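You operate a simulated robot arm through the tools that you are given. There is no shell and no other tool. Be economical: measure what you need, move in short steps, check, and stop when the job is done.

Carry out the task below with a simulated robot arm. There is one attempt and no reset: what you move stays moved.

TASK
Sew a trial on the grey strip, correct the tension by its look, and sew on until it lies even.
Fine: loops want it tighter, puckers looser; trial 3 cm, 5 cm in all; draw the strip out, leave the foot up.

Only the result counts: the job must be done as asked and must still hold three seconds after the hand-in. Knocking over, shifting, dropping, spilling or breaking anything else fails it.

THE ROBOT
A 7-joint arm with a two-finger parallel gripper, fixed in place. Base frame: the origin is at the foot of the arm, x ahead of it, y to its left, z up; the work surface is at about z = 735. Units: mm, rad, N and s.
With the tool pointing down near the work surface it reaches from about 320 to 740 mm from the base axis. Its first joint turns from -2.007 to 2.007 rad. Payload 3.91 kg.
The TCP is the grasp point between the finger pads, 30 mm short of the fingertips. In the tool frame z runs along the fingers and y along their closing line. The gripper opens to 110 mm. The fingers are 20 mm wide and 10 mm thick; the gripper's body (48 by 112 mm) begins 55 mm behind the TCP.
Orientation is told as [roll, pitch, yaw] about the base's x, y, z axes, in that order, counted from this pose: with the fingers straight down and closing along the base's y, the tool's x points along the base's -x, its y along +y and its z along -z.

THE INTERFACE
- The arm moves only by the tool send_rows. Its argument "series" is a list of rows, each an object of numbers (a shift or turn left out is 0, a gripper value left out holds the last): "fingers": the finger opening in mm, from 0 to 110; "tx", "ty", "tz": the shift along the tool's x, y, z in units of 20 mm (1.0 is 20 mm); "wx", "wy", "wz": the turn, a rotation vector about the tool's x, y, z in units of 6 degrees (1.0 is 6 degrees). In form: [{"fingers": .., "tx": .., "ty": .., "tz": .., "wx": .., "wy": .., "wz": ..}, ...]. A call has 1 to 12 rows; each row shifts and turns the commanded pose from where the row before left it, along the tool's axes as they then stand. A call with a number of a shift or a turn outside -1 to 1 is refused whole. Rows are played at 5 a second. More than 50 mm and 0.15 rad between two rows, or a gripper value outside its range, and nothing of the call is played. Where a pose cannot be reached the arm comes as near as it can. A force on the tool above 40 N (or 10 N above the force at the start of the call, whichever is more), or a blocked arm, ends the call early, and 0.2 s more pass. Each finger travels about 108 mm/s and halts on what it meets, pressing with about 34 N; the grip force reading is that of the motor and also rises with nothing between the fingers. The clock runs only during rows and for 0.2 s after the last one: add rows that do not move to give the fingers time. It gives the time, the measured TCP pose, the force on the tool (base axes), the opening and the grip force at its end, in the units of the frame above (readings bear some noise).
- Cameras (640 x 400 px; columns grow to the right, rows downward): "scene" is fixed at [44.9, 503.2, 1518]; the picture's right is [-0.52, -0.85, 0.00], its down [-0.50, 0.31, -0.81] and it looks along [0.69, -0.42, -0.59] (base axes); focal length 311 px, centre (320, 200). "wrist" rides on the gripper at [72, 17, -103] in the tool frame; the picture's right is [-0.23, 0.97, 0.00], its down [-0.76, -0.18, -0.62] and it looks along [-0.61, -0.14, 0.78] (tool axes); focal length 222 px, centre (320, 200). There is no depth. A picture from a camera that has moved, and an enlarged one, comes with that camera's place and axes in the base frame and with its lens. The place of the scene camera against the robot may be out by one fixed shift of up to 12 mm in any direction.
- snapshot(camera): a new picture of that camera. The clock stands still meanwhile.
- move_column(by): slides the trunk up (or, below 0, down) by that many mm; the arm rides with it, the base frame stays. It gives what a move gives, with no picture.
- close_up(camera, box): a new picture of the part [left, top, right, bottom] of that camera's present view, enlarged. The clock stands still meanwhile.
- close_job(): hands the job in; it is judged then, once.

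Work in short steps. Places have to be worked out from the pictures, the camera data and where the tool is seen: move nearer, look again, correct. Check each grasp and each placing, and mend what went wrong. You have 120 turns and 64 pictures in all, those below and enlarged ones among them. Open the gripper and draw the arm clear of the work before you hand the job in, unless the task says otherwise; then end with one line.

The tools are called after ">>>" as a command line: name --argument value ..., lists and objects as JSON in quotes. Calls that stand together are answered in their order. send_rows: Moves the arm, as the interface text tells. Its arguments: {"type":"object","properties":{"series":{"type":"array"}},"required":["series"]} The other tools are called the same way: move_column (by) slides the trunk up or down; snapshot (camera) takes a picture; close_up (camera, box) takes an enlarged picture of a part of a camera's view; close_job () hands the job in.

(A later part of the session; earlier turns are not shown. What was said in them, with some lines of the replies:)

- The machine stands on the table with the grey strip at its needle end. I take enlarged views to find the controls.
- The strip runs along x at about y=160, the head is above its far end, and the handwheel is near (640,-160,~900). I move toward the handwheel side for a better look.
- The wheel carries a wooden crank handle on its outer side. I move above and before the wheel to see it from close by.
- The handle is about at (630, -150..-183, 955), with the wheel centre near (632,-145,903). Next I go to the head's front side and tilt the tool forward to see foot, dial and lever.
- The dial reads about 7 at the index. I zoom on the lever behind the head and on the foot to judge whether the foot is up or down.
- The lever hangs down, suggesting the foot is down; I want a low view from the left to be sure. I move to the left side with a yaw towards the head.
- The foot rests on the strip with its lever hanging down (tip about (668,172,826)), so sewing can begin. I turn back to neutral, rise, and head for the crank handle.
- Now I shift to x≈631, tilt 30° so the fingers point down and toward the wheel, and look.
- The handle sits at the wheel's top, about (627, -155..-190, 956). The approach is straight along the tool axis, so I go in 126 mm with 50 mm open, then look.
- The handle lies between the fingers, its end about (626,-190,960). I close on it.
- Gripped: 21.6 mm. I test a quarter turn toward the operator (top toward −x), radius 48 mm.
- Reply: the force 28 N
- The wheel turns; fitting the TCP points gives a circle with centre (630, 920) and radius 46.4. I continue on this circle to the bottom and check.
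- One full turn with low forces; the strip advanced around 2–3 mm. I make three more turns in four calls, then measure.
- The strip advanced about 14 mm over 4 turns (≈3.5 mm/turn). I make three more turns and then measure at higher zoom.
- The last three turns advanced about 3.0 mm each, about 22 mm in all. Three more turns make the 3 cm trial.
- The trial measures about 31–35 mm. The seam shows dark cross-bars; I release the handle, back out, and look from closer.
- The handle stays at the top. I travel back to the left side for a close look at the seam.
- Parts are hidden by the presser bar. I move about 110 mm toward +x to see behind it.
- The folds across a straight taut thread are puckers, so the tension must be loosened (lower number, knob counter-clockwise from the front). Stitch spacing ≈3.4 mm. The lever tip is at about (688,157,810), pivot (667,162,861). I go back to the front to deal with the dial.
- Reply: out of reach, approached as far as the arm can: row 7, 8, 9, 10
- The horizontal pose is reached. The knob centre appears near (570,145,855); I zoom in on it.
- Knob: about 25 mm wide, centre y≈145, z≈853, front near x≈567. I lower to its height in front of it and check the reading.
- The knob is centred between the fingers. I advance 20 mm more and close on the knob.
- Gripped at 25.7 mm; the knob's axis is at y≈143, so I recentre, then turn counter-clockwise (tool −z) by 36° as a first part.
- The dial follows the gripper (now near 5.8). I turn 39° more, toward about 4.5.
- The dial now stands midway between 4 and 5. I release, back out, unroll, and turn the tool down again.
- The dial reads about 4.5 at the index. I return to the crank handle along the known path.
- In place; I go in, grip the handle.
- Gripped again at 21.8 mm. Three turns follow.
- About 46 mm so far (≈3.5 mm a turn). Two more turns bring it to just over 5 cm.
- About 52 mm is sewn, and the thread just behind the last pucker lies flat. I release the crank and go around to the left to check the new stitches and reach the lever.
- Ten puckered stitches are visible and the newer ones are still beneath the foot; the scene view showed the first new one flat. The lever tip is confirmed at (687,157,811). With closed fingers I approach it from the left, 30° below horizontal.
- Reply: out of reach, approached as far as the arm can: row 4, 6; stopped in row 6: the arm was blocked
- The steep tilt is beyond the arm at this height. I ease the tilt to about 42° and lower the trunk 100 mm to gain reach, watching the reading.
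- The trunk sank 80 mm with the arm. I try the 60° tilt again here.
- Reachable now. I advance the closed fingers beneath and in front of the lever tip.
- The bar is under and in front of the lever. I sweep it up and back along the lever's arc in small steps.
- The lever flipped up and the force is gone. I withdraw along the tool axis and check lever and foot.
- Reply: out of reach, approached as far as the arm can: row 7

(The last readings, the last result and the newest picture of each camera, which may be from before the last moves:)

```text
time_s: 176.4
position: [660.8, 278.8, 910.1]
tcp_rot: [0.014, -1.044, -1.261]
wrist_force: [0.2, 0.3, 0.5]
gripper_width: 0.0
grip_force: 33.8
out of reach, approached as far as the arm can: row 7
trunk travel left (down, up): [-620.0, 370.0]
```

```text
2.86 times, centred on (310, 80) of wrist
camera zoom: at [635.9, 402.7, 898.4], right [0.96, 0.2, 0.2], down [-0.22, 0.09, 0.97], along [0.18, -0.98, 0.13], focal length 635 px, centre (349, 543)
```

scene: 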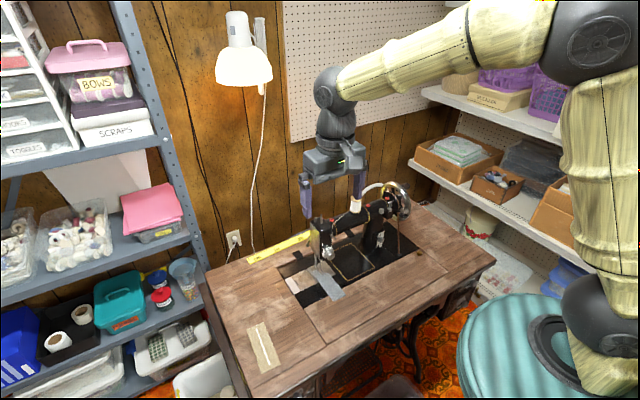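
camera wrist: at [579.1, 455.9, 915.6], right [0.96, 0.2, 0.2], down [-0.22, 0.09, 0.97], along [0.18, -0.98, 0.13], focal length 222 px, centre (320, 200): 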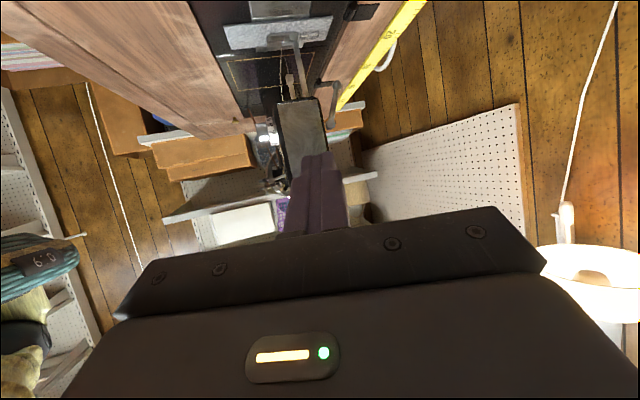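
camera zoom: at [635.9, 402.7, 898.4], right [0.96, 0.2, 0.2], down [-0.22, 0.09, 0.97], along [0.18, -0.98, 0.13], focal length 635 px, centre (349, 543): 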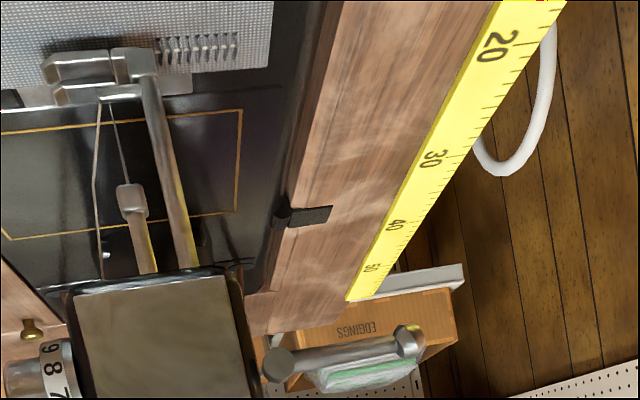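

The lever stays up and the foot is raised. Now to draw the strip out toward the operator by its free front end; I go around to the front, tilt 42°, and look.

>>> send_rows --series '[{"wy": 1}, {"wy": 1}, {"wy": 1}, {"wy": 1}, {"wy": 1}, {"wy": 1}, {"wy": 1}, {"wy": 1}, {"wy": 1}, {"wy": 1}]'

>>> send_rows --series '[{"ty": -1, "tx": 0.21}, {"ty": -1, "tx": 0.21}, {"ty": -1, "tx": 0.21}, {"ty": -1, "tx": 0.21}, {"ty": -1, "tx": 0.21}, {"ty": -1, "tx": 0.21}, {"ty": -1, "tx": 0.21}, {"ty": -1, "tx": 0.21}, {"ty": -0.9, "tx": 0.21}]'

>>> send_rows --series '[{"wz": -1}, {"wz": -1}, {"wz": -1}, {"wz": -1}, {"wz": -1}, {"wz": -1}, {"wz": -1}, {"wz": -1}, {"wz": -1}, {"wz": -1}, {"wz": -1}, {"wz": -1}]'

>>> send_rows --series '[{"ty": -1}, {"ty": -1}, {"ty": -1}, {"ty": -1}, {"ty": -1}, {"ty": -0.7, "fingers": 64}, {"wy": -1}, {"wy": -1}, {"wy": -1}, {"wy": -1}, {"wy": -1}, {"wy": -1}]'

>>> send_rows --series '[{"wy": -1}, {}]'

>>> snapshot --camera "wrist"

```text
time_s: 178.6
position: [661.4, 277.8, 910.1]
tcp_rot: [0.007, 0.006, -1.248]
wrist_force: [0.0, 0.4, -0.2]
gripper_width: 0.0
grip_force: 33.8
trunk travel left (down, up): [-620.0, 370.0]
```

```text
time_s: 180.6
position: [479.9, 258.0, 910.1]
tcp_rot: [0.006, 0.004, -1.248]
wrist_force: [-0.6, 0.9, -0.5]
gripper_width: 0.1
grip_force: 33.6
trunk travel left (down, up): [-620.0, 370.0]
```

```text
time_s: 183.2
position: [481.0, 257.7, 907.9]
tcp_rot: [0.006, -0.006, 0.009]
wrist_force: [-0.4, 0.7, 0.2]
gripper_width: 0.0
grip_force: 34.4
trunk travel left (down, up): [-620.0, 370.0]
```

```text
time_s: 185.8
position: [480.5, 143.3, 909.2]
tcp_rot: [0.004, -0.636, 0.005]
wrist_force: [-0.4, -0.3, -0.6]
gripper_width: 63.8
grip_force: 0.0
trunk travel left (down, up): [-620.0, 370.0]
```

```text
time_s: 186.4
position: [481.4, 143.4, 908.7]
tcp_rot: [0.004, -0.74, 0.005]
wrist_force: [0.3, 0.2, -0.1]
gripper_width: 64.0
grip_force: 0.0
trunk travel left (down, up): [-620.0, 370.0]
```

```text
6 pictures are left
camera wrist: at [356.8, 159.4, 935.8], right [0.16, 0.97, 0.16], down [0.14, -0.18, 0.97], along [0.98, -0.13, -0.17], focal length 222 px, centre (320, 200)
```

wrist: 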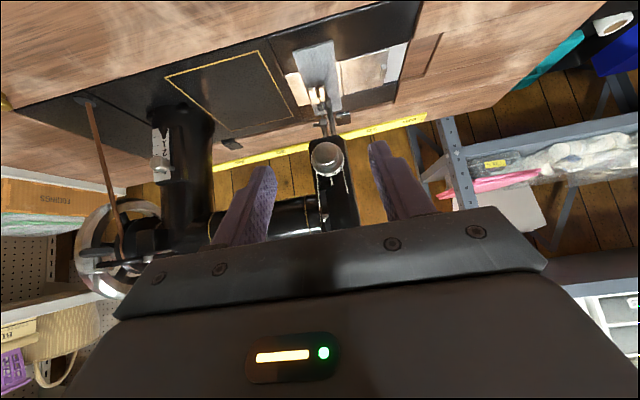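

The strip's front end is near x=560, y 130–172. I come down along the tool axis to straddle its edges a little behind the front end.

>>> send_rows --series '[{"tx": 0.368, "ty": 0.076, "tz": 0.96}, {"tx": 0.368, "ty": 0.076, "tz": 0.96}, {"tx": 0.368, "ty": 0.076, "tz": 0.96}, {"tx": 0.368, "ty": 0.076, "tz": 0.96}, {"tx": 0.368, "ty": 0.076, "tz": 0.96}, {"tz": 0.8}, {"tz": 0.8}, {"tz": 0.8}, {}]'

>>> close_up --camera "wrist" --box '[200, 60, 440, 240]'

```text
time_s: 188.4
position: [550.8, 152.5, 777.5]
tcp_rot: [0.008, -0.739, 0.002]
wrist_force: [0.5, -0.1, -0.2]
gripper_width: 63.9
grip_force: 0.1
trunk travel left (down, up): [-620.0, 370.0]
```

```text
2.22 times, centred on (320, 150) of wrist
camera zoom: at [426.0, 168.5, 804.6], right [0.16, 0.97, 0.16], down [0.15, -0.18, 0.97], along [0.98, -0.13, -0.17], focal length 494 px, centre (320, 311)
```

zoom: 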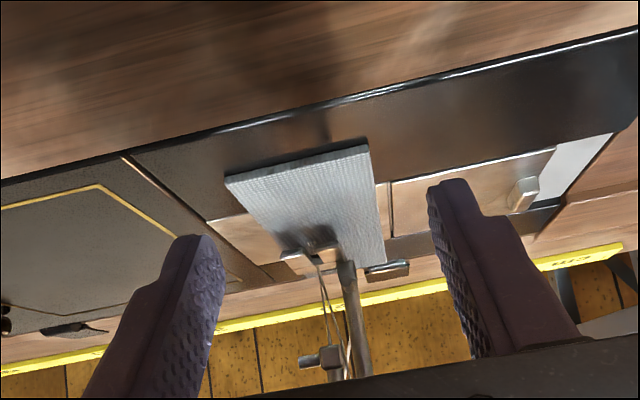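

The strip is centred between the fingers, its top at about z≈737. I lower the last 16 mm gently and watch the force.

>>> send_rows --series '[{"tz": 0.5}, {"tz": 0.2}, {"tz": 0.1}, {}]'

```text
time_s: 189.4
position: [561.7, 153.2, 764.9]
tcp_rot: [0.006, -0.739, 0.005]
wrist_force: [-0.5, 0.1, -0.1]
gripper_width: 63.9
grip_force: 0.1
trunk travel left (down, up): [-620.0, 370.0]
```

No contact yet; I close the fingers on the strip's edges.

>>> send_rows --series '[{"ty": -0.1, "tz": 0.06}, {"fingers": 0}, {}, {}, {}]'

```text
time_s: 190.6
position: [561.6, 150.8, 763.9]
tcp_rot: [0.007, -0.737, 0.004]
wrist_force: [-0.9, -0.6, -0.6]
gripper_width: 42.1
grip_force: 33.7
trunk travel left (down, up): [-620.0, 370.0]
```

Gripped at 42 mm, the strip's width. I pull it straight toward the operator.

>>> send_rows --series '[{"tx": 0.37, "tz": -0.337}, {"tx": 0.37, "tz": -0.337}, {"tx": 0.37, "tz": -0.337}, {"tx": 0.37, "tz": -0.337}, {"tx": 0.37, "tz": -0.337}, {"tx": 0.37, "tz": -0.337}]'

>>> close_up --camera "wrist" --box '[200, 60, 440, 240]'

```text
time_s: 192.0
position: [501.9, 149.3, 764.7]
tcp_rot: [0.008, -0.74, 0.006]
wrist_force: [2.2, 1.3, 4.4]
gripper_width: 41.9
grip_force: 34.0
trunk travel left (down, up): [-620.0, 370.0]
```

```text
2.22 times, centred on (320, 150) of wrist
camera zoom: at [378.3, 165.9, 791.7], right [0.16, 0.97, 0.16], down [0.15, -0.18, 0.97], along [0.98, -0.13, -0.17], focal length 494 px, centre (320, 311)
```

zoom: 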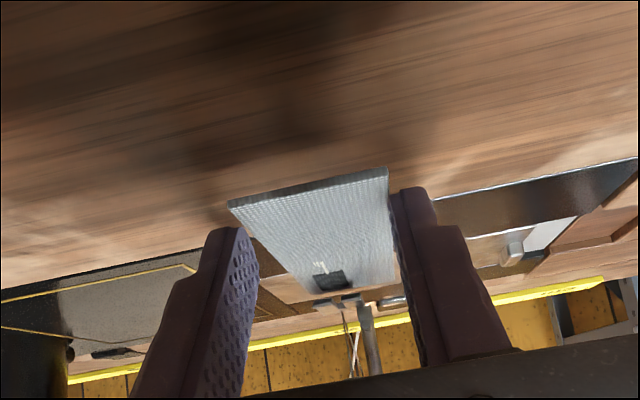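

The strip follows; the newest stitches emerge flat, then the old puckers. I pull 60 mm more.

>>> send_rows --series '[{"tx": 0.37, "tz": -0.337}, {"tx": 0.37, "tz": -0.337}, {"tx": 0.37, "tz": -0.337}, {"tx": 0.37, "tz": -0.337}, {"tx": 0.37, "tz": -0.337}, {"tx": 0.37, "tz": -0.337}]'

>>> close_up --camera "wrist" --box '[220, 100, 420, 240]'

```text
time_s: 193.4
position: [442.4, 149.2, 764.1]
tcp_rot: [0.007, -0.739, 0.006]
wrist_force: [7.7, 0.5, 9.2]
gripper_width: 41.8
grip_force: 33.5
trunk travel left (down, up): [-620.0, 370.0]
```

```text
2.86 times, centred on (320, 170) of wrist
camera zoom: at [318.1, 165.0, 791.3], right [0.16, 0.97, 0.16], down [0.14, -0.18, 0.97], along [0.98, -0.13, -0.17], focal length 635 px, centre (320, 286)
```

zoom: 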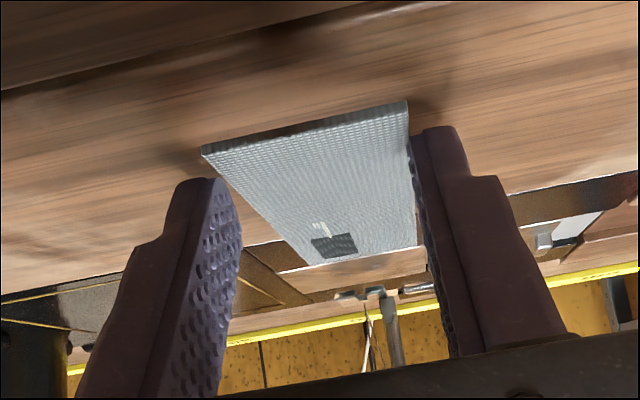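

The strip is out, its far end some 30 mm before the foot. I open, withdraw upward, and check.

>>> send_rows --series '[{"fingers": 66}, {}, {}, {"tz": -0.5}, {"tz": -0.7, "tx": -0.7}, {"tz": -0.7, "tx": -0.7}, {"tx": -1, "tz": -0.7}, {"tx": -1, "tz": -0.7}, {"tx": -1, "tz": -0.7}, {"tx": -1, "tz": -0.7}, {}]'

>>> close_up --camera "scene" --box '[280, 220, 380, 330]'

```text
time_s: 195.8
position: [459.4, 148.1, 905.8]
tcp_rot: [0.005, -0.739, 0.003]
wrist_force: [0.7, 1.1, 0.1]
gripper_width: 66.0
grip_force: 0.2
trunk travel left (down, up): [-620.0, 370.0]
```

```text
3.64 times, centred on (330, 275) of scene
camera zoom: at [44.9, 503.2, 1518.0], right [-0.52, -0.85, 0.0], down [-0.5, 0.31, -0.81], along [0.69, -0.42, -0.59], focal length 1131 px, centre (284, -73)
```

zoom: 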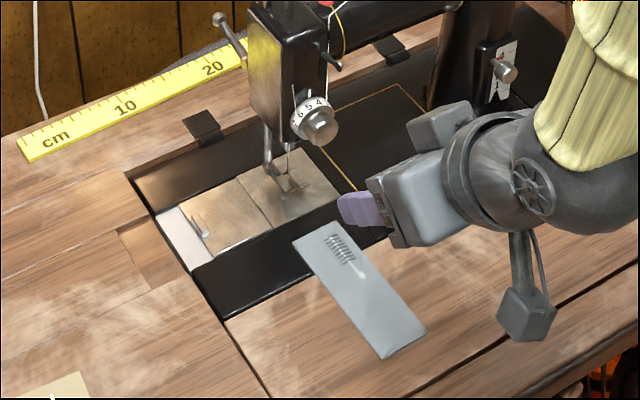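

The strip lies free, foot and lever up. One last enlargement of the seam.

>>> close_up --camera "scene" --box '[324, 280, 352, 302]'

```text
16.00 times, centred on (338, 291) of scene
camera zoom: at [44.9, 503.2, 1518.0], right [-0.52, -0.85, 0.0], down [-0.5, 0.31, -0.81], along [0.69, -0.42, -0.59], focal length 4978 px, centre (32, -1256)
```

zoom: 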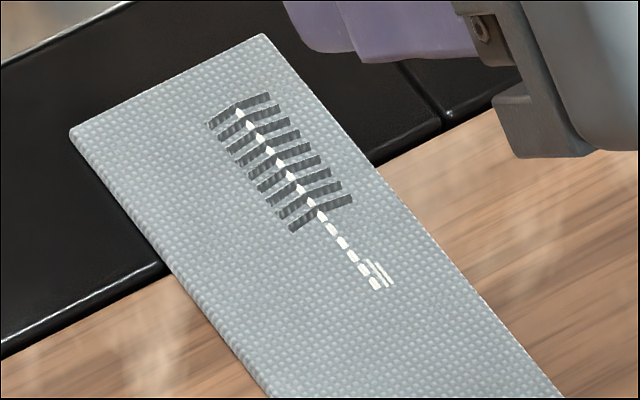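

The later stitches lie flat and even. I open the gripper, raise the arm clear and hand in.

>>> send_rows --series '[{"fingers": 110, "tz": -1}, {"tz": -1}, {"tz": -1}, {"tz": -0.5}, {}, {}, {}]'

>>> close_job

```text
time_s: 197.4
position: [421.8, 156.6, 959.8]
tcp_rot: [0.005, -0.736, 0.005]
wrist_force: [0.0, 0.5, 0.6]
gripper_width: 109.9
grip_force: 0.1
out of reach, approached as far as the arm can: row 3, 4
trunk travel left (down, up): [-620.0, 370.0]
```

```text
The job is handed in.
```

The trial seam came out puckered over about 31–35 mm, so I loosened the dial from 7 to about 4.5; the next stitches lie flat, about 52 mm sewn in all, and the strip is drawn out with the foot left up.
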